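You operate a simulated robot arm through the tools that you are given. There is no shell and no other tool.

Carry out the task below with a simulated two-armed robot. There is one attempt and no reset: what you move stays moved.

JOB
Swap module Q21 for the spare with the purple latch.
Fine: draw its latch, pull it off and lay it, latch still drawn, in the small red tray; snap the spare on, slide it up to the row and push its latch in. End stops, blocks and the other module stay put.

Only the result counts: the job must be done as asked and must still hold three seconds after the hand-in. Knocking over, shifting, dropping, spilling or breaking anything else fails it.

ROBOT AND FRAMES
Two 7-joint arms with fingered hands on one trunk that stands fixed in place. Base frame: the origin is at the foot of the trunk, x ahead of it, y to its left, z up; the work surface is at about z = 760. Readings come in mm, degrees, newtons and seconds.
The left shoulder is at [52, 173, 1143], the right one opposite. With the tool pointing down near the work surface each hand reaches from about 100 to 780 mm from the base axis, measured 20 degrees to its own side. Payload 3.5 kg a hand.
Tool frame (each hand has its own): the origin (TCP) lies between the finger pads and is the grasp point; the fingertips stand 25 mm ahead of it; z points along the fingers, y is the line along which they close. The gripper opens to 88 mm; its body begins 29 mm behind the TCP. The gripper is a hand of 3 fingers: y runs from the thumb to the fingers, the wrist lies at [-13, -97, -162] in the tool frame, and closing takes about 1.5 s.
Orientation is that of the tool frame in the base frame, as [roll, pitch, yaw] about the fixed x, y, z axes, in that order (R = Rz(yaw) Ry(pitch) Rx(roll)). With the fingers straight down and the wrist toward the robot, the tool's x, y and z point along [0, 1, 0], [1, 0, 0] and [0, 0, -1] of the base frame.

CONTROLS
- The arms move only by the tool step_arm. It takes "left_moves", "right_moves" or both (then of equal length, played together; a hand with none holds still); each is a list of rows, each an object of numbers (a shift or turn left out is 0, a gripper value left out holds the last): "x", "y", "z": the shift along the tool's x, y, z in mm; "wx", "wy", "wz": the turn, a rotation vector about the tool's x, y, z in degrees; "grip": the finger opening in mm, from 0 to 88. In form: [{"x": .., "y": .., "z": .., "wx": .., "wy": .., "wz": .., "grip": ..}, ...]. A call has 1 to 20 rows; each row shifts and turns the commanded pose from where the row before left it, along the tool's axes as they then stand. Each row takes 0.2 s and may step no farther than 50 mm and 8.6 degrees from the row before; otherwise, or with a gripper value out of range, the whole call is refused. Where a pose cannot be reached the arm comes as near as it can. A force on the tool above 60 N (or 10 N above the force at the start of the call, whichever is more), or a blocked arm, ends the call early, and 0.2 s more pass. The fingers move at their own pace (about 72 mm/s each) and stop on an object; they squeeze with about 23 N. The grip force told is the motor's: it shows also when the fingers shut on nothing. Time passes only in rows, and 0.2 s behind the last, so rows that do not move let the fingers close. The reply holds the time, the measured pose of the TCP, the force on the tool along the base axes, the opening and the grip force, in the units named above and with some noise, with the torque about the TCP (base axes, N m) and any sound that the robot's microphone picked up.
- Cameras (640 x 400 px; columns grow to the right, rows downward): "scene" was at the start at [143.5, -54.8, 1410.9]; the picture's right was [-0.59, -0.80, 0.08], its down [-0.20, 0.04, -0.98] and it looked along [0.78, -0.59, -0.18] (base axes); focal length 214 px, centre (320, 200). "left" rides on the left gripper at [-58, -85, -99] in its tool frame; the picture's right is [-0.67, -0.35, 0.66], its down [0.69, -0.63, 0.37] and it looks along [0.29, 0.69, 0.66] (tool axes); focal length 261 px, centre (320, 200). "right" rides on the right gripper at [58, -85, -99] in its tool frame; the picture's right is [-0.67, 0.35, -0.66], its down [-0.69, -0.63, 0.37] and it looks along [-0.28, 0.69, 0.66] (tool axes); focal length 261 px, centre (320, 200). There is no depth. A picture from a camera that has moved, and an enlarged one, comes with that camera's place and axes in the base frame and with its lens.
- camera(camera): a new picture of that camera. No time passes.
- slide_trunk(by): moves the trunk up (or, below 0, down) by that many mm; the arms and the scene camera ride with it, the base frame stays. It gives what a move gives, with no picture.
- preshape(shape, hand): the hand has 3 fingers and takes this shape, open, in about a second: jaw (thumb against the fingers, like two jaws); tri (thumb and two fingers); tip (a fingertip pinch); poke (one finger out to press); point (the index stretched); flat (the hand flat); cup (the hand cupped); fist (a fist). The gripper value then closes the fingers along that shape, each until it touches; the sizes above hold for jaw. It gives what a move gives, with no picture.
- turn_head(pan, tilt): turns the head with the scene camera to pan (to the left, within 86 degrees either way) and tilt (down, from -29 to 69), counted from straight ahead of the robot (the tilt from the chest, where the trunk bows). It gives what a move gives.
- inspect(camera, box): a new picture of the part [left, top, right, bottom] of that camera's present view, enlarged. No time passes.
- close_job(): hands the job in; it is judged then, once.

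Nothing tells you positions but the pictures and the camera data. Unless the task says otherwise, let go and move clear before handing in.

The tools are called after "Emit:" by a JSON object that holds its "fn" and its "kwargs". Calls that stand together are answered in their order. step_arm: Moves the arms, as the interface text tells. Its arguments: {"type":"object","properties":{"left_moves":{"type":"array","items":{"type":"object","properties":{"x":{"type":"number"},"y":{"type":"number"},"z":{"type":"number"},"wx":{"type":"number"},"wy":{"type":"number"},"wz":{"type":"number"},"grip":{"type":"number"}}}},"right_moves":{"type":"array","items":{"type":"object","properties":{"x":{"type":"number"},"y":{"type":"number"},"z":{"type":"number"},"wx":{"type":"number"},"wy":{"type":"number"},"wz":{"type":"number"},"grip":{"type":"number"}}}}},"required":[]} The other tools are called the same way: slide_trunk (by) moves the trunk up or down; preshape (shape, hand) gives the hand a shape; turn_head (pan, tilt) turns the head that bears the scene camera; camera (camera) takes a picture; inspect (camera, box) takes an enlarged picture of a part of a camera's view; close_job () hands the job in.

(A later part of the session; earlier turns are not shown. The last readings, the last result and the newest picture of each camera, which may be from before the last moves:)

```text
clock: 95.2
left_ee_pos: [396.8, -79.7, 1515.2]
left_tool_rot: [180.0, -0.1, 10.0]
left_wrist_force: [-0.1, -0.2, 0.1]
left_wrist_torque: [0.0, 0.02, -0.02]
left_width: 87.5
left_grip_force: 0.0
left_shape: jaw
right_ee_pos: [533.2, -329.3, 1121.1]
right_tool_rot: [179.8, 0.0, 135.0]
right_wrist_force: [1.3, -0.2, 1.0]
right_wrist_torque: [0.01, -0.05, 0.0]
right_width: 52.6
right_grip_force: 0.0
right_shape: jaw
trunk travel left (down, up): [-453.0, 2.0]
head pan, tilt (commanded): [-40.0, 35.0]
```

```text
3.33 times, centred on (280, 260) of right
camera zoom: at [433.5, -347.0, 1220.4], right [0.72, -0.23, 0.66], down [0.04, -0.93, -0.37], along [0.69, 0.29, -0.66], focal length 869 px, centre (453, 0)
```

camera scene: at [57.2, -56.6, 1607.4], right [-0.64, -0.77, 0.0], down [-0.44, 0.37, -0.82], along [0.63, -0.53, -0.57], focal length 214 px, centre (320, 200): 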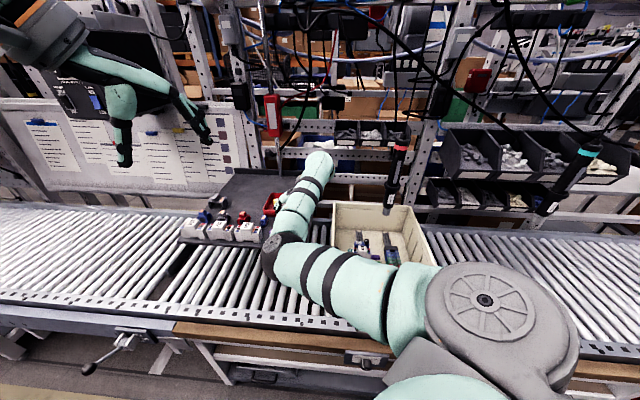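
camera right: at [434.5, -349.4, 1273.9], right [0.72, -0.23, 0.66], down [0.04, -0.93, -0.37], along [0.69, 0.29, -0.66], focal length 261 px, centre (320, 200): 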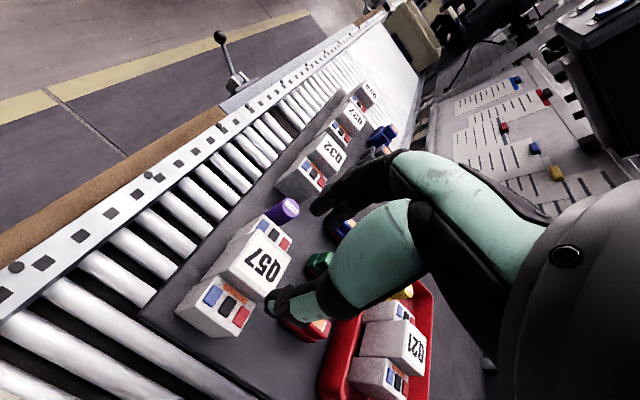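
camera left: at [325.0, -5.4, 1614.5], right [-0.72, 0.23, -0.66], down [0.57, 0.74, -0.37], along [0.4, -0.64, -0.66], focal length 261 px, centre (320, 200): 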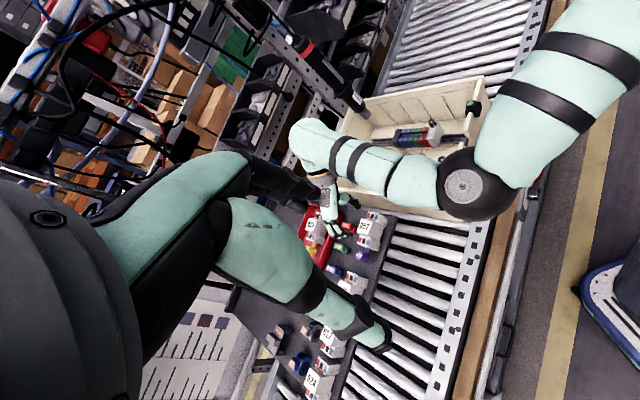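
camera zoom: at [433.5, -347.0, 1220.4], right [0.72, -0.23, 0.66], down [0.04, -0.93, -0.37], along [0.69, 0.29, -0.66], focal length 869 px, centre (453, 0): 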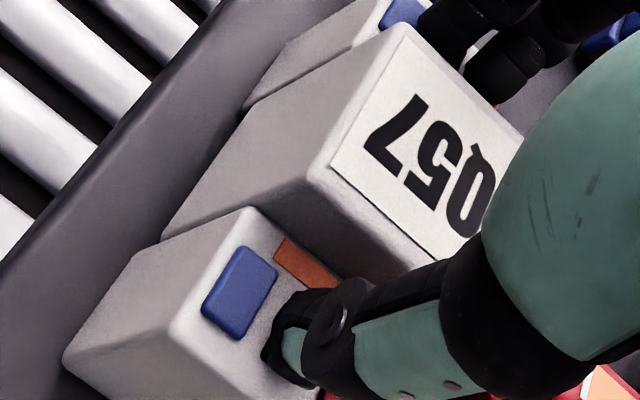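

Emit:
{"fn": "step_arm", "kwargs": {"right_moves": [{"z": 1.5}, {}]}}

Emit:
{"fn": "step_arm", "kwargs": {"right_moves": [{"z": 1.5}, {}]}}

```text
clock: 95.8
left_ee_pos: [396.0, -79.0, 1515.6]
left_tool_rot: [180.0, 0.1, 10.0]
left_wrist_force: [0.4, 0.5, -1.2]
left_wrist_torque: [0.01, -0.02, -0.01]
left_width: 87.3
left_grip_force: 0.1
left_shape: jaw
right_ee_pos: [534.7, -328.2, 1122.8]
right_tool_rot: [180.0, 0.0, 134.9]
right_wrist_force: [2.1, -0.7, 10.1]
right_wrist_torque: [0.05, -0.12, -0.04]
right_width: 52.2
right_grip_force: 0.1
right_shape: jaw
trunk travel left (down, up): [-453.0, 2.0]
head pan, tilt (commanded): [-40.0, 35.0]
```

```text
clock: 96.5
left_ee_pos: [394.0, -77.1, 1516.2]
left_tool_rot: [179.7, -0.1, 10.0]
left_wrist_force: [-0.6, 0.9, 0.1]
left_wrist_torque: [0.01, -0.02, -0.02]
left_width: 87.6
left_grip_force: 0.1
left_shape: jaw
right_ee_pos: [532.2, -328.3, 1121.1]
right_tool_rot: [179.8, 0.4, 134.8]
right_wrist_force: [4.0, -1.2, 24.8]
right_wrist_torque: [-0.14, 0.05, -0.08]
right_width: 51.8
right_grip_force: 0.1
right_shape: jaw
trunk travel left (down, up): [-453.0, 2.0]
head pan, tilt (commanded): [-40.0, 35.0]
```

Contact with the shoulder tops at z ≈ 1121. I lift off 3.5 mm and close on the centre body.

Emit:
{"fn": "step_arm", "kwargs": {"right_moves": [{"z": -3.5}, {}, {"grip": 44}, {"grip": 25}, {}, {}, {}]}}

Emit:
{"fn": "inspect", "kwargs": {"camera": "left", "box": [340, 195, 390, 245]}}

Emit:
{"fn": "inspect", "kwargs": {"camera": "right", "box": [200, 180, 360, 320]}}

```text
clock: 98.0
left_ee_pos: [396.7, -79.4, 1514.4]
left_tool_rot: [179.8, 0.0, 10.0]
left_wrist_force: [0.2, -0.3, -0.8]
left_wrist_torque: [0.01, -0.03, 0.03]
left_width: 87.5
left_grip_force: 0.0
left_shape: jaw
right_ee_pos: [533.3, -327.6, 1122.4]
right_tool_rot: [-180.0, 0.0, 135.0]
right_wrist_force: [-0.2, 0.8, -0.4]
right_wrist_torque: [0.02, 0.04, -0.03]
right_width: 33.5
right_grip_force: 22.6
right_shape: jaw
trunk travel left (down, up): [-453.0, 2.0]
head pan, tilt (commanded): [-40.0, 35.0]
```

```text
8.00 times, centred on (365, 220) of left
camera zoom: at [325.1, -5.6, 1614.4], right [-0.72, 0.23, -0.66], down [0.57, 0.74, -0.37], along [0.4, -0.64, -0.66], focal length 2085 px, centre (-40, 40)
```

zoom: 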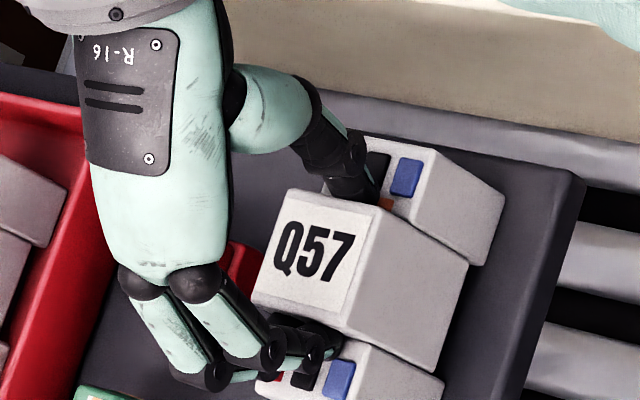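

```text
2.86 times, centred on (280, 250) of right
camera zoom: at [433.5, -347.0, 1220.4], right [0.72, -0.23, 0.66], down [0.04, -0.93, -0.37], along [0.69, 0.29, -0.66], focal length 745 px, centre (434, 57)
```

zoom: 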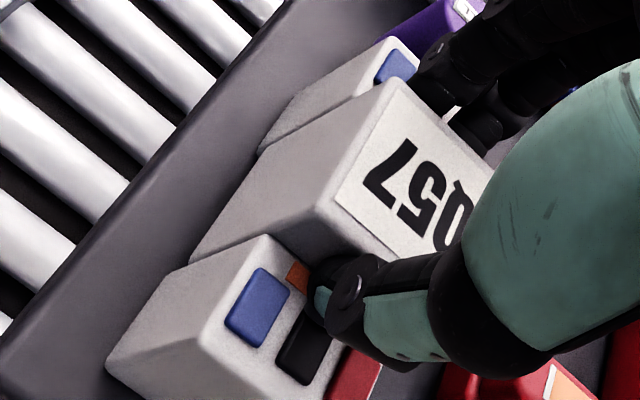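

Gripped with 23 N. I lift a little and check that the module comes up level.

Emit:
{"fn": "step_arm", "kwargs": {"right_moves": [{"z": -3}, {"z": -3}, {"z": -4}, {"z": -5}, {"z": -5}, {}]}}

Emit:
{"fn": "inspect", "kwargs": {"camera": "left", "box": [320, 190, 400, 260]}}

Emit:
{"fn": "inspect", "kwargs": {"camera": "right", "box": [180, 160, 380, 330]}}

Emit:
{"fn": "inspect", "kwargs": {"camera": "scene", "box": [250, 190, 330, 250]}}

```text
clock: 99.5
left_ee_pos: [396.6, -79.3, 1514.9]
left_tool_rot: [179.9, -0.1, 10.0]
left_wrist_force: [-0.2, -0.3, -0.2]
left_wrist_torque: [0.02, -0.01, 0.01]
left_width: 87.7
left_grip_force: 0.0
left_shape: jaw
right_ee_pos: [534.1, -328.1, 1141.3]
right_tool_rot: [179.9, -0.1, 135.0]
right_wrist_force: [-1.0, 0.7, -1.6]
right_wrist_torque: [-0.05, 0.0, -0.03]
right_width: 33.4
right_grip_force: 22.9
right_shape: jaw
trunk travel left (down, up): [-453.0, 2.0]
head pan, tilt (commanded): [-40.0, 35.0]
```

```text
5.71 times, centred on (360, 225) of left
camera zoom: at [325.3, -5.7, 1614.4], right [-0.72, 0.23, -0.66], down [0.57, 0.74, -0.37], along [0.4, -0.64, -0.66], focal length 1489 px, centre (91, 57)
```

zoom: 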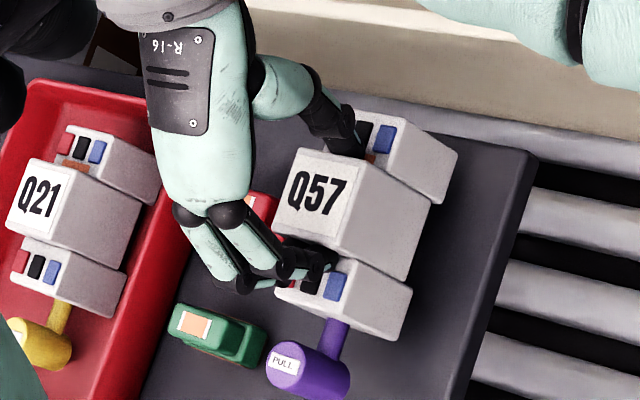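

```text
2.35 times, centred on (280, 245) of right
camera zoom: at [433.6, -347.3, 1240.6], right [0.72, -0.23, 0.66], down [0.04, -0.93, -0.37], along [0.69, 0.29, -0.66], focal length 613 px, centre (414, 94)
```

zoom: 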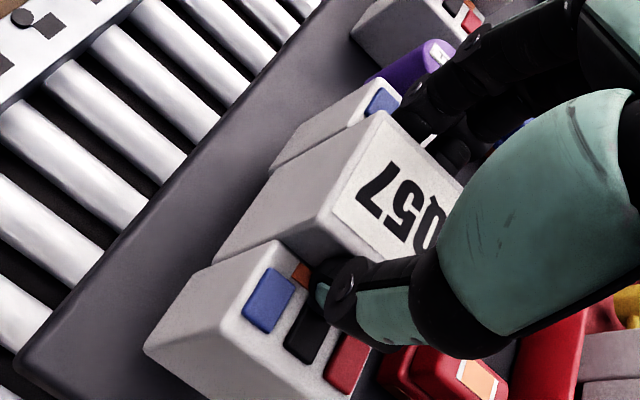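

```text
6.67 times, centred on (290, 220) of scene
camera zoom: at [57.5, -56.9, 1607.4], right [-0.64, -0.77, 0.0], down [-0.44, 0.37, -0.82], along [0.63, -0.53, -0.57], focal length 1430 px, centre (520, 67)
```

zoom: 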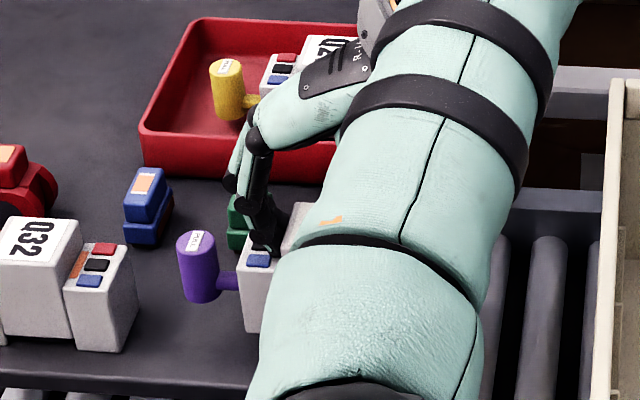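

Q57 is lifted level and secure. I raise it, carry it over to above the free rail section in the bin.

Emit:
{"fn": "step_arm", "kwargs": {"right_moves": [{"z": -15}, {"z": -20}, {"z": -20}, {"z": -20}, {"y": -20, "x": -4}, {"y": -32, "x": -7}, {"y": -32, "x": -7}, {"y": -32, "x": -7}, {"y": -32, "x": -7}, {"y": -32, "x": -7}, {"y": -32, "x": -7}, {"y": -32, "x": -7}, {"y": -25, "x": -5}, {"y": -10.7, "x": -0.5}, {}]}}

Emit:
{"fn": "camera", "kwargs": {"camera": "scene"}}

Emit:
{"fn": "camera", "kwargs": {"camera": "right"}}

Emit:
{"fn": "camera", "kwargs": {"camera": "left"}}

```text
clock: 102.7
left_ee_pos: [397.8, -78.6, 1515.3]
left_tool_rot: [179.9, 0.0, 10.0]
left_wrist_force: [-0.3, -0.7, 0.1]
left_wrist_torque: [0.02, 0.0, 0.01]
left_width: 87.6
left_grip_force: 0.1
left_shape: jaw
right_ee_pos: [378.3, -568.2, 1216.4]
right_tool_rot: [-180.0, 0.0, 135.1]
right_wrist_force: [0.2, 0.2, -2.0]
right_wrist_torque: [-0.04, 0.05, -0.04]
right_width: 33.3
right_grip_force: 23.3
right_shape: jaw
trunk travel left (down, up): [-453.0, 2.0]
head pan, tilt (commanded): [-40.0, 35.0]
```

```text
taken
camera scene: at [57.6, -56.8, 1607.4], right [-0.64, -0.77, 0.0], down [-0.44, 0.37, -0.82], along [0.63, -0.53, -0.57], focal length 214 px, centre (320, 200)
```

scene: 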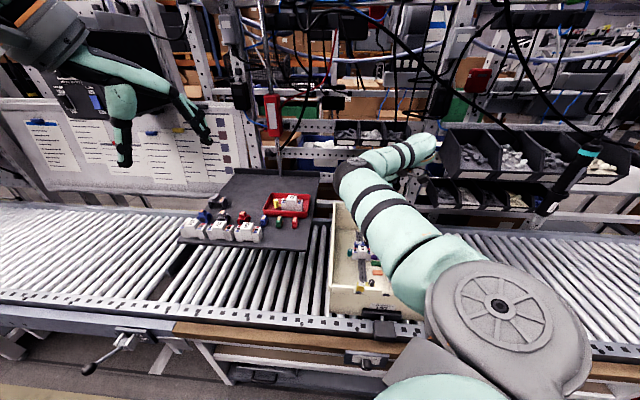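

```text
taken
camera right: at [277.4, -586.3, 1314.6], right [0.72, -0.23, 0.66], down [0.04, -0.93, -0.37], along [0.69, 0.29, -0.66], focal length 261 px, centre (320, 200)
```

right: 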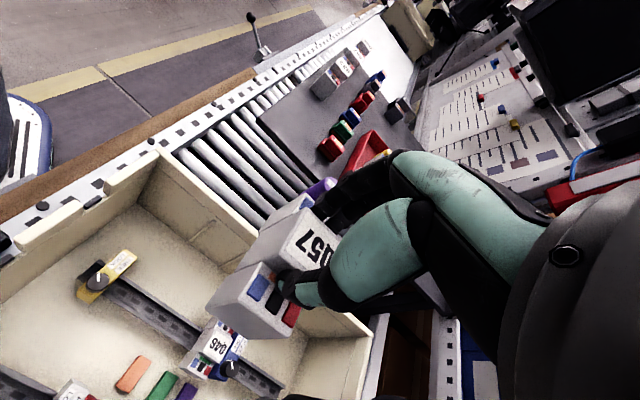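

```text
taken
camera left: at [325.4, -5.6, 1614.4], right [-0.72, 0.23, -0.66], down [0.57, 0.74, -0.37], along [0.4, -0.64, -0.66], focal length 261 px, centre (320, 200)
```

left: 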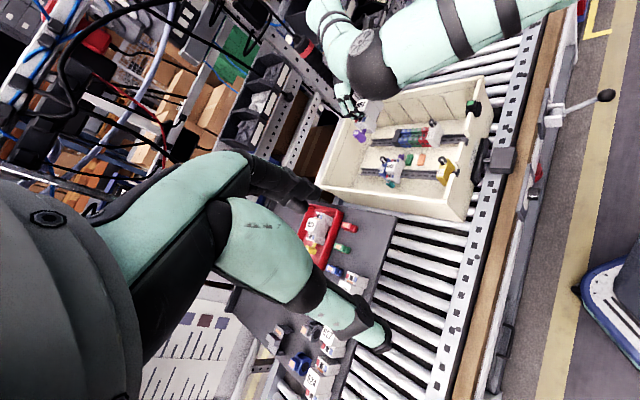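

Emit:
{"fn": "inspect", "kwargs": {"camera": "left", "box": [270, 0, 470, 160]}}

Emit:
{"fn": "inspect", "kwargs": {"camera": "scene", "box": [330, 110, 480, 240]}}

```text
2.50 times, centred on (370, 80) of left
camera zoom: at [325.4, -5.6, 1614.4], right [-0.72, 0.23, -0.66], down [0.57, 0.74, -0.37], along [0.4, -0.64, -0.66], focal length 652 px, centre (195, 500)
```

zoom: 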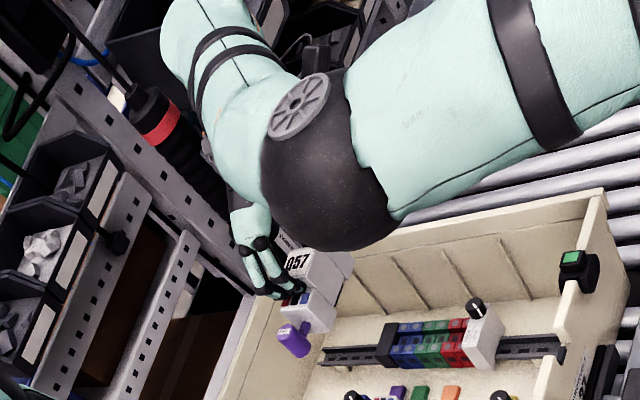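

```text
3.08 times, centred on (405, 175) of scene
camera zoom: at [57.6, -56.8, 1607.4], right [-0.64, -0.77, 0.0], down [-0.44, 0.37, -0.82], along [0.63, -0.53, -0.57], focal length 660 px, centre (58, 277)
```

zoom: 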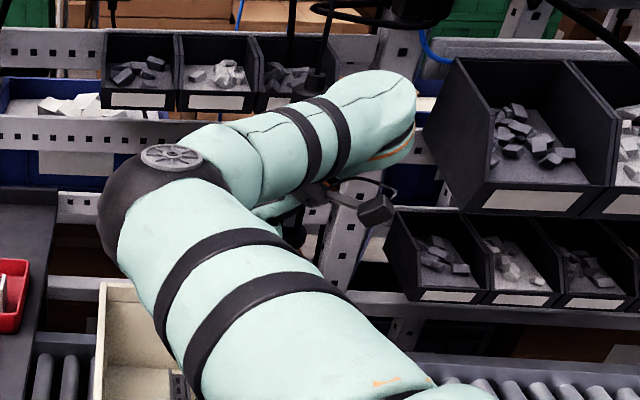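

The module is over the rail; the hanging screwdriver tip is near (400, -685, 1075), about 100 mm from the wrist, so I shift slightly away from it and then lower the trunk to gain reach.

Emit:
{"fn": "step_arm", "kwargs": {"right_moves": [{"x": 4}, {"x": 4}, {}]}}

Emit:
{"fn": "slide_trunk", "kwargs": {"by": -100}}

Emit:
{"fn": "camera", "kwargs": {"camera": "scene"}}

Emit:
{"fn": "camera", "kwargs": {"camera": "left"}}

Emit:
{"fn": "camera", "kwargs": {"camera": "right"}}

```text
clock: 103.5
left_ee_pos: [397.8, -79.3, 1514.6]
left_tool_rot: [179.8, 0.0, 10.1]
left_wrist_force: [0.0, 1.0, 0.4]
left_wrist_torque: [-0.01, 0.02, 0.03]
left_width: 87.5
left_grip_force: 0.0
left_shape: jaw
right_ee_pos: [372.3, -561.8, 1216.1]
right_tool_rot: [179.9, 0.0, 135.0]
right_wrist_force: [0.3, -0.7, -0.5]
right_wrist_torque: [0.02, 0.03, 0.01]
right_width: 33.3
right_grip_force: 22.9
right_shape: jaw
trunk travel left (down, up): [-453.0, 2.0]
head pan, tilt (commanded): [-40.0, 35.0]
```

```text
clock: 104.8
left_ee_pos: [396.1, -79.7, 1414.9]
left_tool_rot: [180.0, 0.0, 10.0]
left_wrist_force: [-0.5, -0.3, -0.6]
left_wrist_torque: [0.01, -0.03, -0.03]
left_width: 87.8
left_grip_force: 0.2
left_shape: jaw
right_ee_pos: [371.4, -562.2, 1117.1]
right_tool_rot: [179.8, -0.1, 134.9]
right_wrist_force: [0.1, -0.1, -1.4]
right_wrist_torque: [-0.05, 0.01, 0.02]
right_width: 33.7
right_grip_force: 23.1
right_shape: jaw
trunk travel left (down, up): [-353.0, 102.0]
head pan, tilt (commanded): [-40.0, 35.0]
```

```text
taken
camera scene: at [72.6, -57.1, 1504.5], right [-0.64, -0.77, 0.02], down [-0.46, 0.37, -0.81], along [0.61, -0.53, -0.59], focal length 214 px, centre (320, 200)
```

scene: 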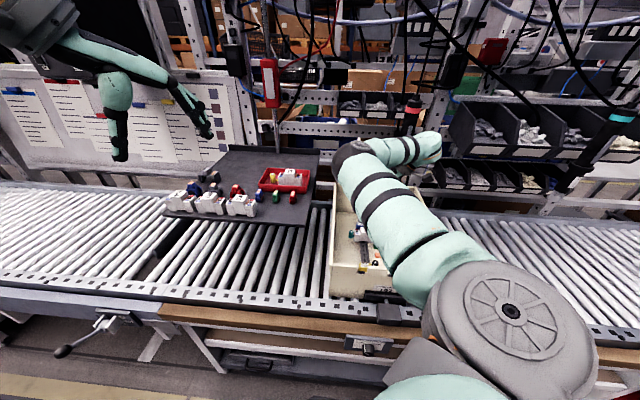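

```text
taken
camera left: at [324.9, -5.8, 1514.3], right [-0.72, 0.23, -0.66], down [0.57, 0.74, -0.37], along [0.4, -0.63, -0.66], focal length 261 px, centre (320, 200)
```

left: 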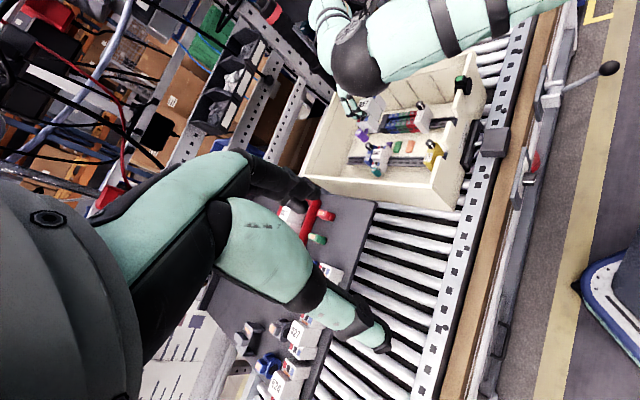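

```text
taken
camera right: at [271.0, -580.7, 1215.2], right [0.72, -0.23, 0.66], down [0.04, -0.93, -0.37], along [0.69, 0.29, -0.66], focal length 261 px, centre (320, 200)
```

right: 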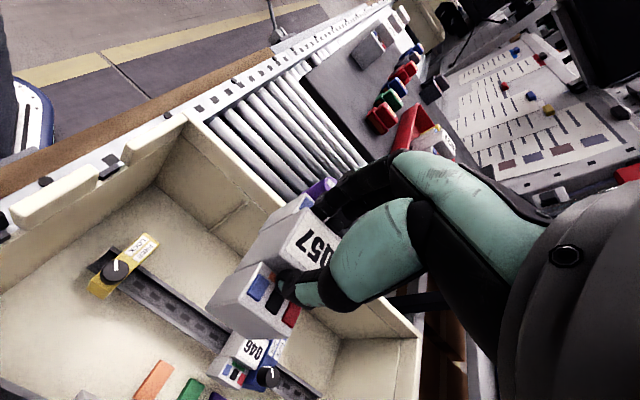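

Emit:
{"fn": "inspect", "kwargs": {"camera": "scene", "box": [330, 80, 470, 200]}}

Emit:
{"fn": "inspect", "kwargs": {"camera": "left", "box": [260, 0, 420, 150]}}

```text
3.33 times, centred on (400, 140) of scene
camera zoom: at [72.6, -57.1, 1504.5], right [-0.64, -0.77, 0.02], down [-0.46, 0.37, -0.81], along [0.61, -0.53, -0.59], focal length 715 px, centre (53, 400)
```

zoom: 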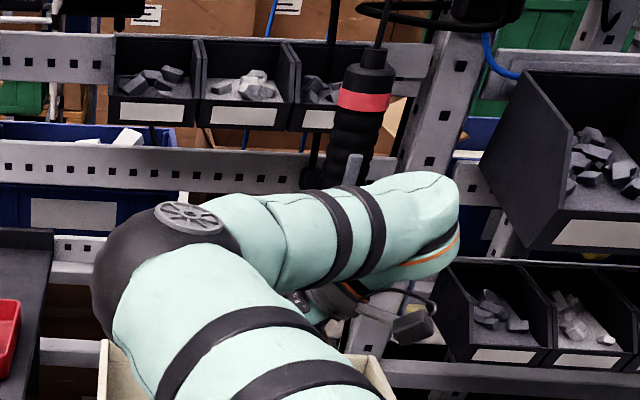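

```text
2.67 times, centred on (340, 75) of left
camera zoom: at [324.9, -5.8, 1514.3], right [-0.72, 0.23, -0.66], down [0.57, 0.74, -0.37], along [0.4, -0.63, -0.66], focal length 695 px, centre (267, 533)
```

zoom: 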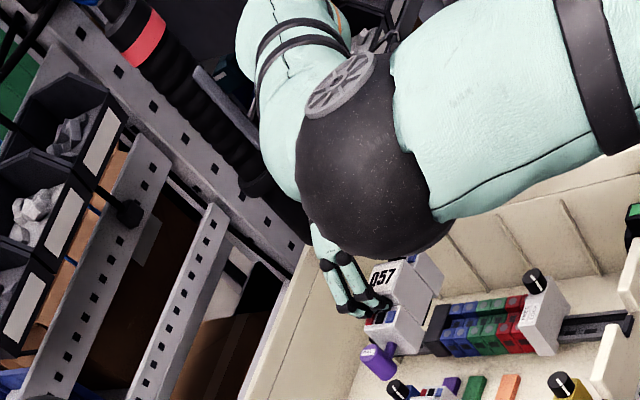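

Clearances look fine. Module centre and rail centre line agree (e2 ≈ -135), so I descend with the spare toward the rail, stopping above it for a check.

Emit:
{"fn": "step_arm", "kwargs": {"right_moves": [{"z": 20}, {"z": 20}, {"z": 20}, {"z": 20}, {"z": 20}, {"z": 20}, {"z": 20}, {"z": 20}, {"z": 15}, {}]}}

Emit:
{"fn": "camera", "kwargs": {"camera": "right"}}

Emit:
{"fn": "camera", "kwargs": {"camera": "scene"}}

Emit:
{"fn": "inspect", "kwargs": {"camera": "left", "box": [320, 60, 500, 220]}}

```text
clock: 107.0
left_ee_pos: [396.8, -80.4, 1415.8]
left_tool_rot: [179.9, 0.0, 9.9]
left_wrist_force: [-0.2, -0.4, -0.8]
left_wrist_torque: [0.04, -0.01, -0.03]
left_width: 87.8
left_grip_force: 0.1
left_shape: jaw
right_ee_pos: [370.8, -563.1, 941.2]
right_tool_rot: [179.9, 0.0, 135.0]
right_wrist_force: [-0.6, -0.7, -2.2]
right_wrist_torque: [0.0, 0.03, -0.04]
right_width: 33.3
right_grip_force: 23.4
right_shape: jaw
trunk travel left (down, up): [-353.0, 102.0]
head pan, tilt (commanded): [-40.0, 35.0]
```

```text
taken
camera right: at [271.3, -580.9, 1039.9], right [0.72, -0.23, 0.66], down [0.04, -0.93, -0.37], along [0.69, 0.29, -0.66], focal length 261 px, centre (320, 200)
```

right: 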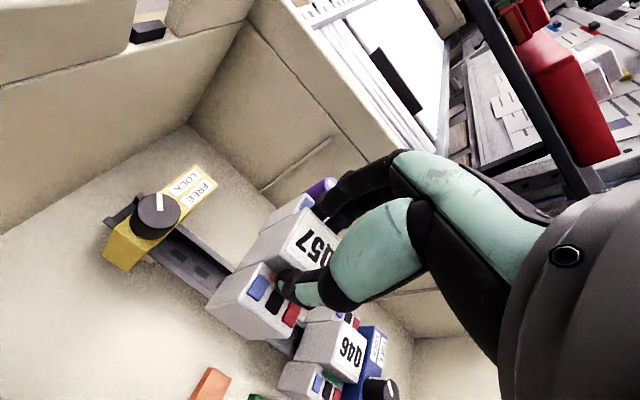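

```text
taken
camera scene: at [72.7, -56.9, 1504.7], right [-0.64, -0.77, 0.02], down [-0.46, 0.37, -0.81], along [0.61, -0.53, -0.59], focal length 214 px, centre (320, 200)
```

scene: 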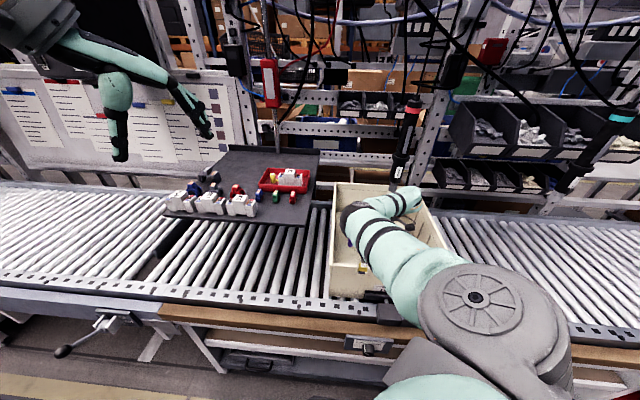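

```text
2.50 times, centred on (410, 140) of left
camera zoom: at [325.2, -5.7, 1514.4], right [-0.72, 0.23, -0.66], down [0.57, 0.74, -0.37], along [0.4, -0.64, -0.66], focal length 652 px, centre (95, 350)
```

zoom: 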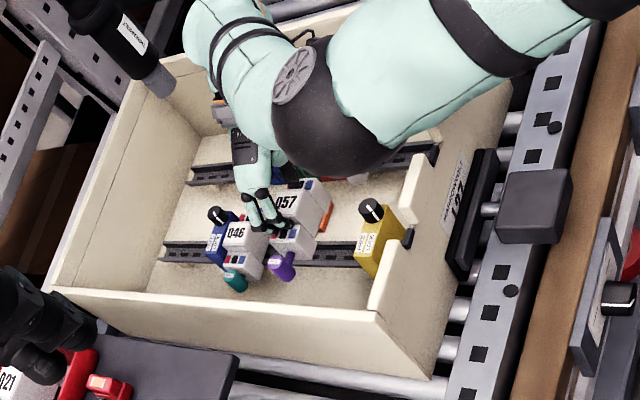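

Emit:
{"fn": "inspect", "kwargs": {"camera": "right", "box": [100, 170, 340, 360]}}

Emit:
{"fn": "inspect", "kwargs": {"camera": "left", "box": [370, 120, 450, 180]}}

Emit:
{"fn": "turn_head", "kwargs": {"pan": -60, "tilt": 40}}

Emit:
{"fn": "inspect", "kwargs": {"camera": "scene", "box": [260, 160, 360, 250]}}

```text
2.11 times, centred on (220, 265) of right
camera zoom: at [271.3, -580.9, 1039.9], right [0.72, -0.23, 0.66], down [0.04, -0.93, -0.37], along [0.69, 0.29, -0.66], focal length 549 px, centre (530, 63)
```

zoom: 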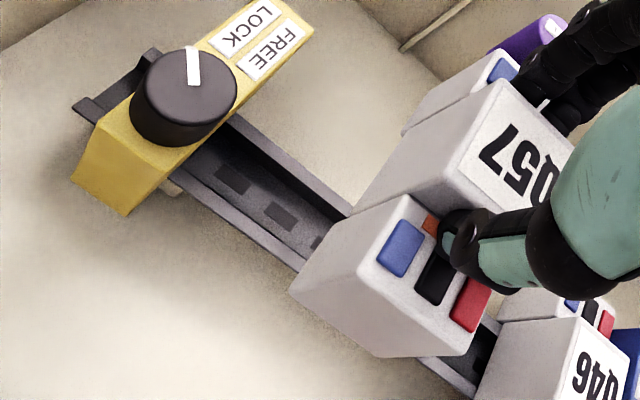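

```text
6.67 times, centred on (410, 150) of left
camera zoom: at [325.2, -5.7, 1514.4], right [-0.72, 0.23, -0.66], down [0.57, 0.74, -0.37], along [0.4, -0.64, -0.66], focal length 1738 px, centre (-280, 533)
```

zoom: 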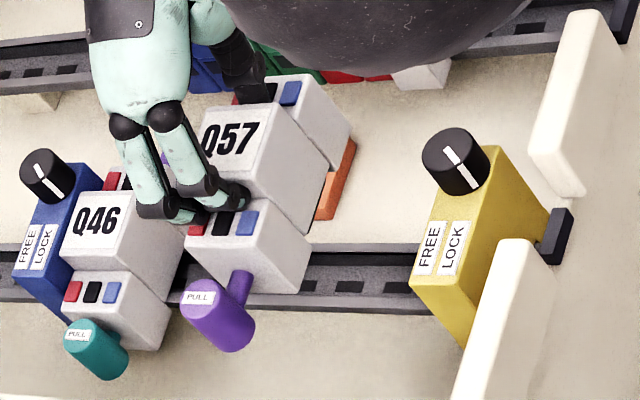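

```text
clock: 107.8
left_ee_pos: [397.8, -80.0, 1415.8]
left_tool_rot: [179.9, -0.1, 10.0]
left_wrist_force: [-0.3, -0.9, 0.3]
left_wrist_torque: [0.02, 0.01, -0.02]
left_width: 87.5
left_grip_force: 0.0
left_shape: jaw
right_ee_pos: [370.7, -562.5, 941.0]
right_tool_rot: [179.8, 0.1, 135.0]
right_wrist_force: [-0.1, 0.6, -1.5]
right_wrist_torque: [0.0, 0.02, -0.02]
right_width: 33.0
right_grip_force: 22.8
right_shape: jaw
trunk travel left (down, up): [-353.0, 102.0]
head pan, tilt (commanded): [-60.0, 40.0]
```

```text
4.44 times, centred on (310, 205) of scene
camera zoom: at [47.6, -74.1, 1497.9], right [-0.87, -0.5, 0.03], down [-0.34, 0.56, -0.76], along [0.36, -0.66, -0.65], focal length 953 px, centre (364, 178)
```

zoom: 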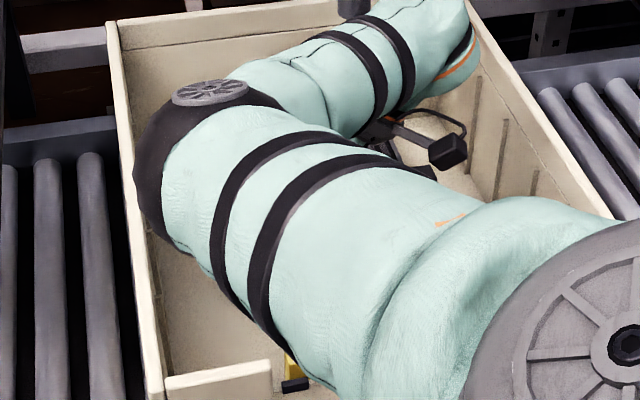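

Emit:
{"fn": "inspect", "kwargs": {"camera": "right", "box": [170, 200, 290, 310]}}

Emit:
{"fn": "inspect", "kwargs": {"camera": "left", "box": [390, 140, 440, 180]}}

```text
3.64 times, centred on (230, 255) of right
camera zoom: at [271.2, -581.1, 1040.1], right [0.72, -0.23, 0.66], down [0.04, -0.93, -0.37], along [0.69, 0.29, -0.66], focal length 948 px, centre (647, 0)
```

zoom: 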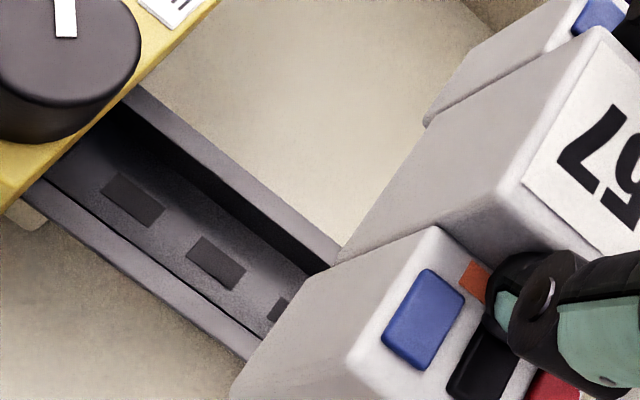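

```text
10.00 times, centred on (415, 160) of left
camera zoom: at [325.2, -5.8, 1514.4], right [-0.72, 0.23, -0.66], down [0.57, 0.74, -0.37], along [0.4, -0.63, -0.66], focal length 2606 px, centre (-630, 600)
```

zoom: 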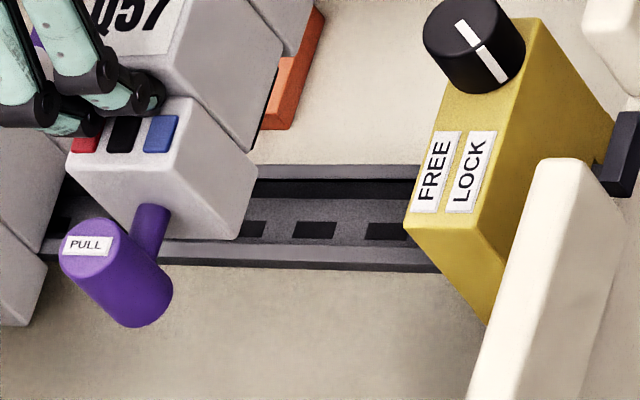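

Rail centre and module line up within about a millimetre. I descend further to about 15 mm above the seat and compare edges with Q46.

Emit:
{"fn": "step_arm", "kwargs": {"right_moves": [{"z": 12}, {"z": 12}, {"z": 12}, {"z": 10}, {"z": 8}, {}]}}

Emit:
{"fn": "inspect", "kwargs": {"camera": "left", "box": [370, 130, 440, 180]}}

Emit:
{"fn": "inspect", "kwargs": {"camera": "right", "box": [140, 180, 360, 350]}}

```text
clock: 109.2
left_ee_pos: [396.2, -79.3, 1414.3]
left_tool_rot: [179.9, 0.0, 9.9]
left_wrist_force: [0.1, -0.4, 0.3]
left_wrist_torque: [0.01, 0.02, 0.02]
left_width: 87.7
left_grip_force: 0.1
left_shape: jaw
right_ee_pos: [371.6, -561.6, 888.6]
right_tool_rot: [180.0, 0.0, 135.0]
right_wrist_force: [0.0, 0.1, -2.2]
right_wrist_torque: [0.01, -0.01, 0.0]
right_width: 33.0
right_grip_force: 22.9
right_shape: jaw
trunk travel left (down, up): [-353.0, 102.0]
head pan, tilt (commanded): [-60.0, 40.0]
```

```text
8.00 times, centred on (405, 155) of left
camera zoom: at [325.2, -5.8, 1514.4], right [-0.72, 0.23, -0.66], down [0.57, 0.74, -0.37], along [0.4, -0.63, -0.66], focal length 2085 px, centre (-360, 560)
```

zoom: 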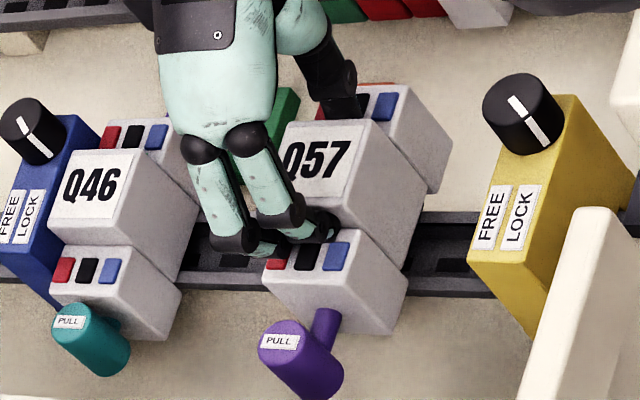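

```text
2.35 times, centred on (250, 265) of right
camera zoom: at [271.6, -581.1, 986.4], right [0.72, -0.23, 0.66], down [0.04, -0.93, -0.37], along [0.69, 0.29, -0.66], focal length 613 px, centre (485, 47)
```

zoom: 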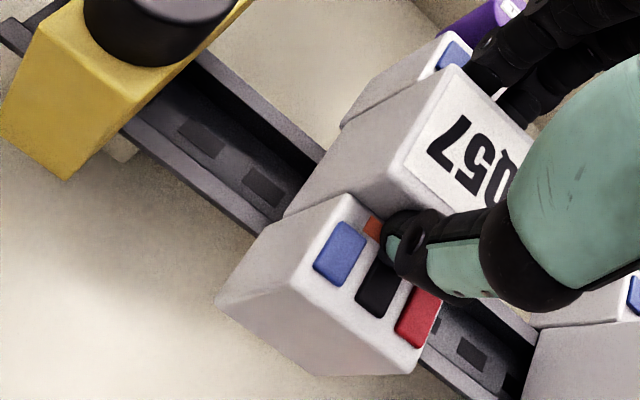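

The edges line up with Q46 to within a millimetre sideways. I go down to the rail and press gently, listening for the click.

Emit:
{"fn": "step_arm", "kwargs": {"right_moves": [{"z": 4}, {"z": 4}, {"z": 3}, {"z": 2}, {}]}}

Emit:
{"fn": "step_arm", "kwargs": {"right_moves": [{"z": 2}, {"z": 2}, {}]}}

Emit:
{"fn": "inspect", "kwargs": {"camera": "left", "box": [370, 130, 440, 180]}}

```text
clock: 110.4
left_ee_pos: [396.7, -80.3, 1415.8]
left_tool_rot: [180.0, 0.0, 10.0]
left_wrist_force: [-0.1, 0.1, -1.5]
left_wrist_torque: [0.0, 0.02, -0.03]
left_width: 87.8
left_grip_force: 0.0
left_shape: jaw
right_ee_pos: [371.6, -561.7, 875.5]
right_tool_rot: [179.9, -0.1, 135.1]
right_wrist_force: [-0.2, -0.5, -3.0]
right_wrist_torque: [-0.01, 0.02, 0.03]
right_width: 33.6
right_grip_force: 23.3
right_shape: jaw
trunk travel left (down, up): [-353.0, 102.0]
head pan, tilt (commanded): [-60.0, 40.0]
```

```text
clock: 111.2
left_ee_pos: [397.8, -80.5, 1415.1]
left_tool_rot: [180.0, 0.0, 10.1]
left_wrist_force: [-1.1, -0.9, -0.6]
left_wrist_torque: [0.04, 0.0, 0.0]
left_width: 87.7
left_grip_force: 0.1
left_shape: jaw
right_ee_pos: [370.6, -560.4, 869.8]
right_tool_rot: [180.0, 0.0, 135.0]
right_wrist_force: [-3.9, 2.4, -3.1]
right_wrist_torque: [0.05, 0.06, 0.03]
right_width: 33.7
right_grip_force: 23.2
right_shape: jaw
trunk travel left (down, up): [-353.0, 102.0]
head pan, tilt (commanded): [-60.0, 40.0]
```

```text
8.00 times, centred on (405, 155) of left
camera zoom: at [325.3, -6.5, 1514.2], right [-0.72, 0.23, -0.66], down [0.57, 0.74, -0.37], along [0.4, -0.63, -0.66], focal length 2085 px, centre (-360, 560)
```

zoom: 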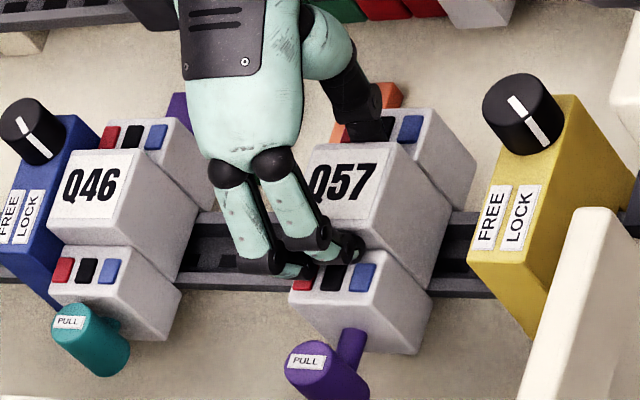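

A small sideways force appeared; I take a still reading and look closely at the far side near the orange block.

Emit:
{"fn": "step_arm", "kwargs": {"right_moves": [{}]}}

Emit:
{"fn": "inspect", "kwargs": {"camera": "left", "box": [400, 130, 440, 160]}}

Emit:
{"fn": "inspect", "kwargs": {"camera": "right", "box": [160, 180, 340, 350]}}

```text
clock: 111.6
left_ee_pos: [397.8, -79.0, 1415.2]
left_tool_rot: [179.9, 0.0, 10.0]
left_wrist_force: [-0.3, 0.7, 0.0]
left_wrist_torque: [0.01, 0.03, -0.01]
left_width: 87.7
left_grip_force: 0.1
left_shape: jaw
right_ee_pos: [372.1, -561.1, 870.4]
right_tool_rot: [180.0, -0.1, 135.0]
right_wrist_force: [-0.4, -0.1, -1.7]
right_wrist_torque: [0.03, 0.0, -0.02]
right_width: 33.4
right_grip_force: 23.4
right_shape: jaw
trunk travel left (down, up): [-353.0, 102.0]
head pan, tilt (commanded): [-60.0, 40.0]
```

```text
13.33 times, centred on (420, 145) of left
camera zoom: at [325.4, -5.6, 1514.4], right [-0.72, 0.23, -0.66], down [0.57, 0.74, -0.37], along [0.4, -0.64, -0.66], focal length 3475 px, centre (-1013, 933)
```

zoom: 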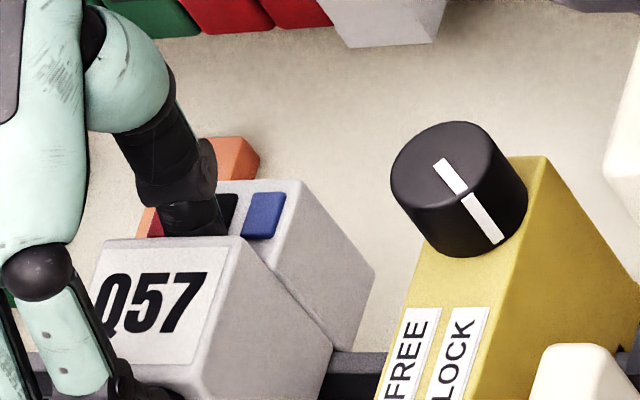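

```text
2.35 times, centred on (250, 265) of right
camera zoom: at [271.3, -580.3, 969.3], right [0.72, -0.23, 0.66], down [0.04, -0.93, -0.37], along [0.69, 0.29, -0.66], focal length 613 px, centre (485, 47)
```

zoom: 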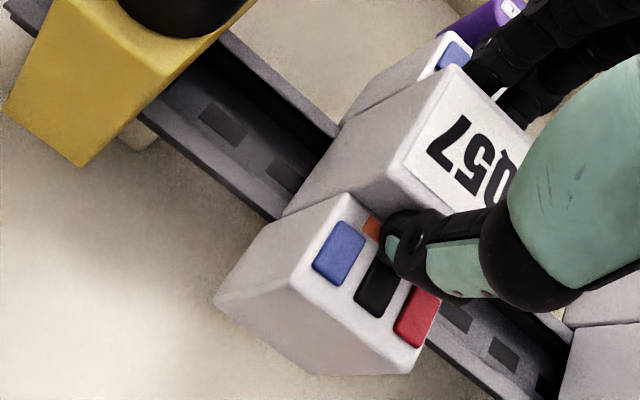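

No contact after all. I continue down in small steps.

Emit:
{"fn": "step_arm", "kwargs": {"right_moves": [{"z": 1.5}, {"z": 1.5}, {}]}}

Emit:
{"fn": "step_arm", "kwargs": {"right_moves": [{"z": 1.5}, {}]}}

```text
clock: 112.4
left_ee_pos: [394.5, -79.0, 1415.5]
left_tool_rot: [179.9, 0.0, 10.1]
left_wrist_force: [0.1, 0.1, -0.3]
left_wrist_torque: [-0.01, 0.0, 0.01]
left_width: 87.9
left_grip_force: 0.0
left_shape: jaw
right_ee_pos: [370.6, -562.1, 869.5]
right_tool_rot: [179.9, 0.1, 134.9]
right_wrist_force: [0.8, -0.8, 6.3]
right_wrist_torque: [-0.08, 0.03, -0.04]
right_width: 33.6
right_grip_force: 23.1
right_shape: jaw
trunk travel left (down, up): [-353.0, 102.0]
head pan, tilt (commanded): [-60.0, 40.0]
```

```text
clock: 113.0
left_ee_pos: [393.4, -76.8, 1416.7]
left_tool_rot: [179.8, -0.2, 10.0]
left_wrist_force: [-1.6, 0.9, -0.8]
left_wrist_torque: [0.0, -0.01, 0.02]
left_width: 87.5
left_grip_force: 0.0
left_shape: jaw
right_ee_pos: [371.0, -561.1, 868.5]
right_tool_rot: [-180.0, 0.3, 134.8]
right_wrist_force: [0.9, -5.2, 19.4]
right_wrist_torque: [-0.24, 0.16, -0.06]
right_width: 33.4
right_grip_force: 23.2
right_shape: jaw
trunk travel left (down, up): [-353.0, 102.0]
head pan, tilt (commanded): [-60.0, 40.0]
```

Contact on the rail. I press further in 1 mm steps listening for the click.

Emit:
{"fn": "step_arm", "kwargs": {"right_moves": [{"z": 1}, {"z": 1}, {}]}}

Emit:
{"fn": "inspect", "kwargs": {"camera": "left", "box": [370, 130, 440, 180]}}

Emit:
{"fn": "inspect", "kwargs": {"camera": "right", "box": [160, 180, 340, 350]}}

```text
clock: 113.8
left_ee_pos: [391.9, -73.7, 1417.4]
left_tool_rot: [179.7, -0.2, 10.0]
left_wrist_force: [-0.4, 0.7, -0.5]
left_wrist_torque: [-0.02, -0.04, -0.01]
left_width: 87.6
left_grip_force: 0.0
left_shape: jaw
right_ee_pos: [369.7, -559.3, 869.3]
right_tool_rot: [-180.0, 0.4, 134.9]
right_wrist_force: [-1.1, -5.7, 39.7]
right_wrist_torque: [-0.34, 0.41, -0.05]
right_width: 34.8
right_grip_force: 23.3
right_shape: jaw
trunk travel left (down, up): [-353.0, 102.0]
head pan, tilt (commanded): [-60.0, 40.0]
```

```text
8.00 times, centred on (405, 155) of left
camera zoom: at [320.5, -0.4, 1515.7], right [-0.72, 0.22, -0.66], down [0.57, 0.74, -0.37], along [0.4, -0.64, -0.66], focal length 2085 px, centre (-360, 560)
```

zoom: 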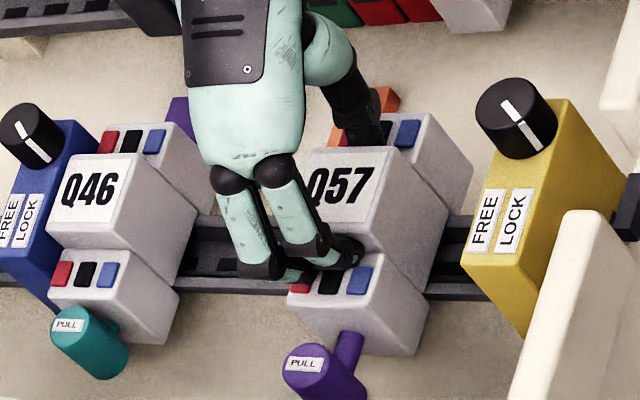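

```text
2.35 times, centred on (250, 265) of right
camera zoom: at [268.9, -577.9, 966.9], right [0.72, -0.23, 0.66], down [0.04, -0.93, -0.36], along [0.7, 0.29, -0.66], focal length 613 px, centre (485, 47)
```

zoom: 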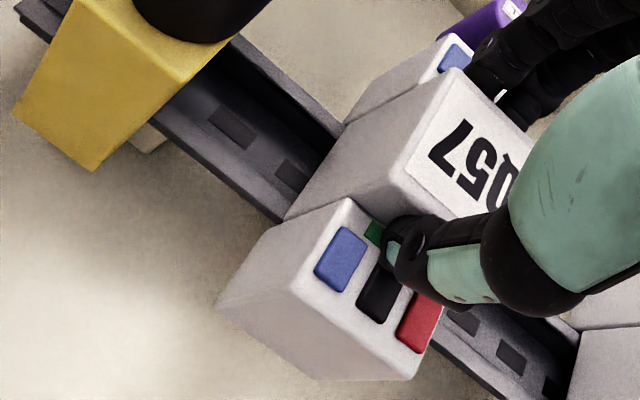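

The indicator on Q57's shoulder turned from orange to green, so it has clicked on. I relieve the pressure, open and rise.

Emit:
{"fn": "step_arm", "kwargs": {"right_moves": [{"z": -2}, {"z": -2}, {"z": -1}, {}]}}

Emit:
{"fn": "step_arm", "kwargs": {"right_moves": [{"grip": 40}, {"grip": 46}, {"grip": 52}, {}, {}]}}

Emit:
{"fn": "inspect", "kwargs": {"camera": "right", "box": [160, 180, 340, 350]}}

Emit:
{"fn": "inspect", "kwargs": {"camera": "left", "box": [370, 130, 440, 180]}}

```text
clock: 114.8
left_ee_pos: [395.9, -78.2, 1415.0]
left_tool_rot: [179.9, 0.0, 10.0]
left_wrist_force: [-0.4, 0.1, 0.7]
left_wrist_torque: [-0.02, 0.04, 0.03]
left_width: 87.6
left_grip_force: 0.0
left_shape: jaw
right_ee_pos: [370.8, -561.8, 868.4]
right_tool_rot: [179.8, 0.1, 135.1]
right_wrist_force: [-3.6, 0.0, 2.4]
right_wrist_torque: [0.0, 0.18, 0.01]
right_width: 34.3
right_grip_force: 23.2
right_shape: jaw
trunk travel left (down, up): [-353.0, 102.0]
head pan, tilt (commanded): [-60.0, 40.0]
```

```text
clock: 116.0
left_ee_pos: [397.2, -78.6, 1416.0]
left_tool_rot: [179.9, 0.1, 10.0]
left_wrist_force: [-0.2, -0.4, 0.3]
left_wrist_torque: [-0.05, -0.01, -0.01]
left_width: 87.7
left_grip_force: 0.0
left_shape: jaw
right_ee_pos: [371.5, -562.4, 869.2]
right_tool_rot: [179.9, 0.0, 134.9]
right_wrist_force: [-0.3, -0.2, 0.9]
right_wrist_torque: [-0.01, 0.02, 0.01]
right_width: 51.3
right_grip_force: 0.0
right_shape: jaw
trunk travel left (down, up): [-353.0, 102.0]
head pan, tilt (commanded): [-60.0, 40.0]
```

```text
2.35 times, centred on (250, 265) of right
camera zoom: at [271.4, -580.6, 968.0], right [0.72, -0.23, 0.66], down [0.04, -0.93, -0.37], along [0.69, 0.29, -0.66], focal length 613 px, centre (485, 47)
```

zoom: 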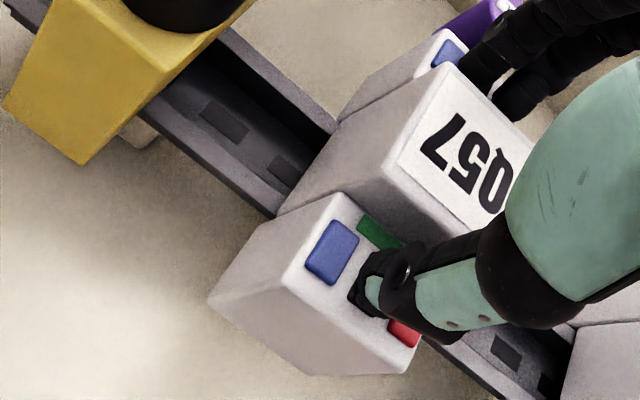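

```text
8.00 times, centred on (405, 155) of left
camera zoom: at [325.1, -5.6, 1514.4], right [-0.72, 0.23, -0.66], down [0.57, 0.74, -0.37], along [0.4, -0.64, -0.66], focal length 2085 px, centre (-360, 560)
```

zoom: 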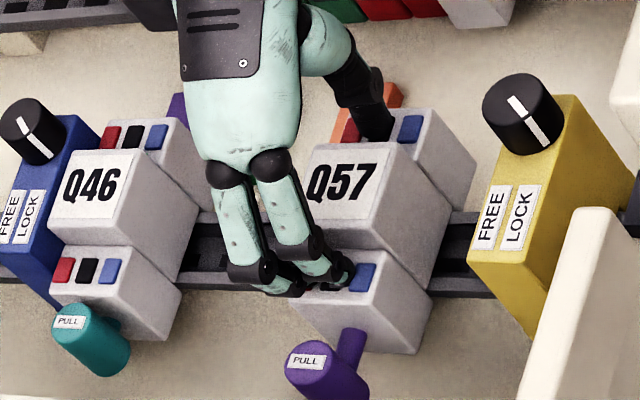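

Green indicator confirmed. I rise straight up, then rotate the hand to yaw 45 over the bin for the sliding step.

Emit:
{"fn": "step_arm", "kwargs": {"right_moves": [{"z": -5}, {"z": -10}, {"z": -20}, {"z": -25}, {"z": -25}, {"z": -25}, {"z": -20}, {}]}}

Emit:
{"fn": "step_arm", "kwargs": {"right_moves": [{"wz": 8}, {"wz": 8}, {"wz": 8}, {"wz": 8}, {"wz": 8}, {"wz": 8}, {"wz": 8}, {"wz": 8}, {"wz": 8}, {"wz": 8}, {"wz": 8}, {"wz": 2}, {}]}}

Emit:
{"fn": "camera", "kwargs": {"camera": "scene"}}

Emit:
{"fn": "camera", "kwargs": {"camera": "left"}}

Emit:
{"fn": "camera", "kwargs": {"camera": "right"}}

```text
clock: 117.8
left_ee_pos: [396.5, -79.8, 1415.6]
left_tool_rot: [180.0, -0.1, 10.0]
left_wrist_force: [-0.7, -0.4, 0.1]
left_wrist_torque: [-0.03, 0.02, 0.01]
left_width: 87.5
left_grip_force: 0.1
left_shape: jaw
right_ee_pos: [371.9, -562.4, 999.4]
right_tool_rot: [179.9, 0.1, 135.0]
right_wrist_force: [0.7, 0.0, -0.8]
right_wrist_torque: [0.01, 0.02, 0.0]
right_width: 51.4
right_grip_force: 0.0
right_shape: jaw
trunk travel left (down, up): [-353.0, 102.0]
head pan, tilt (commanded): [-60.0, 40.0]
```

```text
clock: 120.6
left_ee_pos: [397.5, -79.2, 1415.7]
left_tool_rot: [180.0, 0.0, 10.1]
left_wrist_force: [0.2, -0.2, 0.6]
left_wrist_torque: [0.0, 0.05, 0.02]
left_width: 87.6
left_grip_force: 0.1
left_shape: jaw
right_ee_pos: [371.2, -561.2, 999.4]
right_tool_rot: [-179.9, -0.1, 44.9]
right_wrist_force: [0.4, 0.0, 0.1]
right_wrist_torque: [0.0, -0.01, -0.03]
right_width: 51.6
right_grip_force: 0.0
right_shape: jaw
trunk travel left (down, up): [-353.0, 102.0]
head pan, tilt (commanded): [-60.0, 40.0]
```

```text
taken
camera scene: at [47.3, -73.9, 1497.9], right [-0.87, -0.5, 0.03], down [-0.34, 0.56, -0.76], along [0.36, -0.66, -0.65], focal length 214 px, centre (320, 200)
```

scene: 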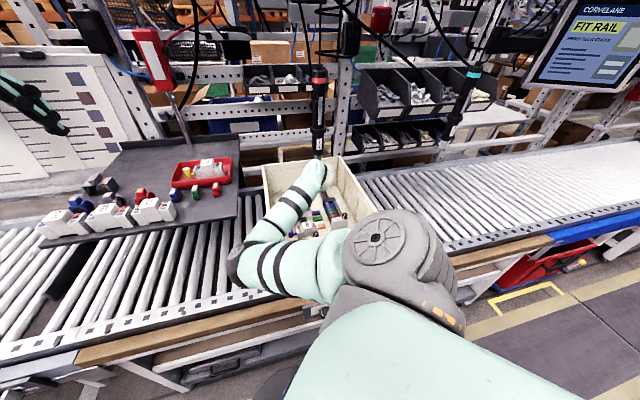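

```text
taken
camera left: at [325.0, -5.7, 1514.4], right [-0.72, 0.23, -0.66], down [0.57, 0.74, -0.37], along [0.4, -0.64, -0.66], focal length 261 px, centre (320, 200)
```

left: 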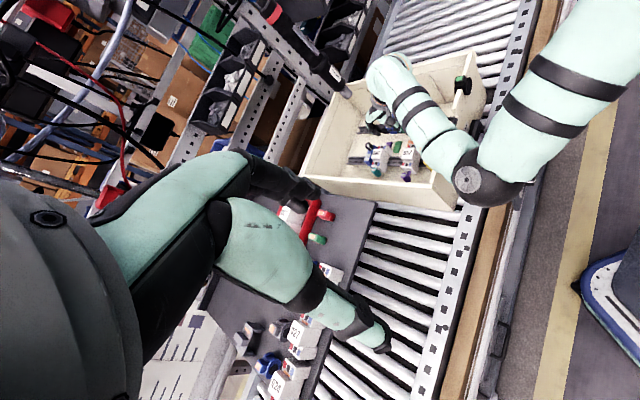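

```text
taken
camera right: at [353.0, -460.4, 1097.9], right [-0.23, -0.72, 0.66], down [-0.93, -0.04, -0.37], along [0.29, -0.69, -0.66], focal length 261 px, centre (320, 200)
```

right: 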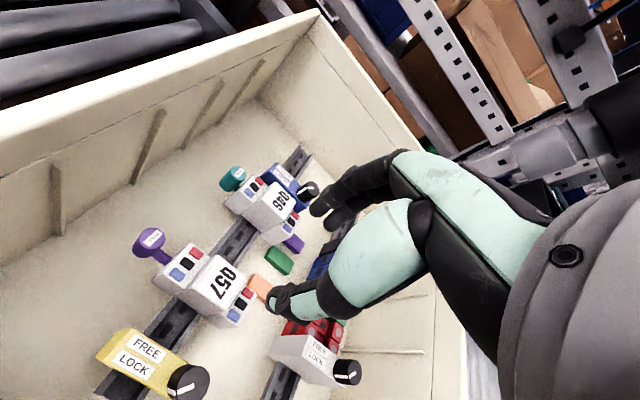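

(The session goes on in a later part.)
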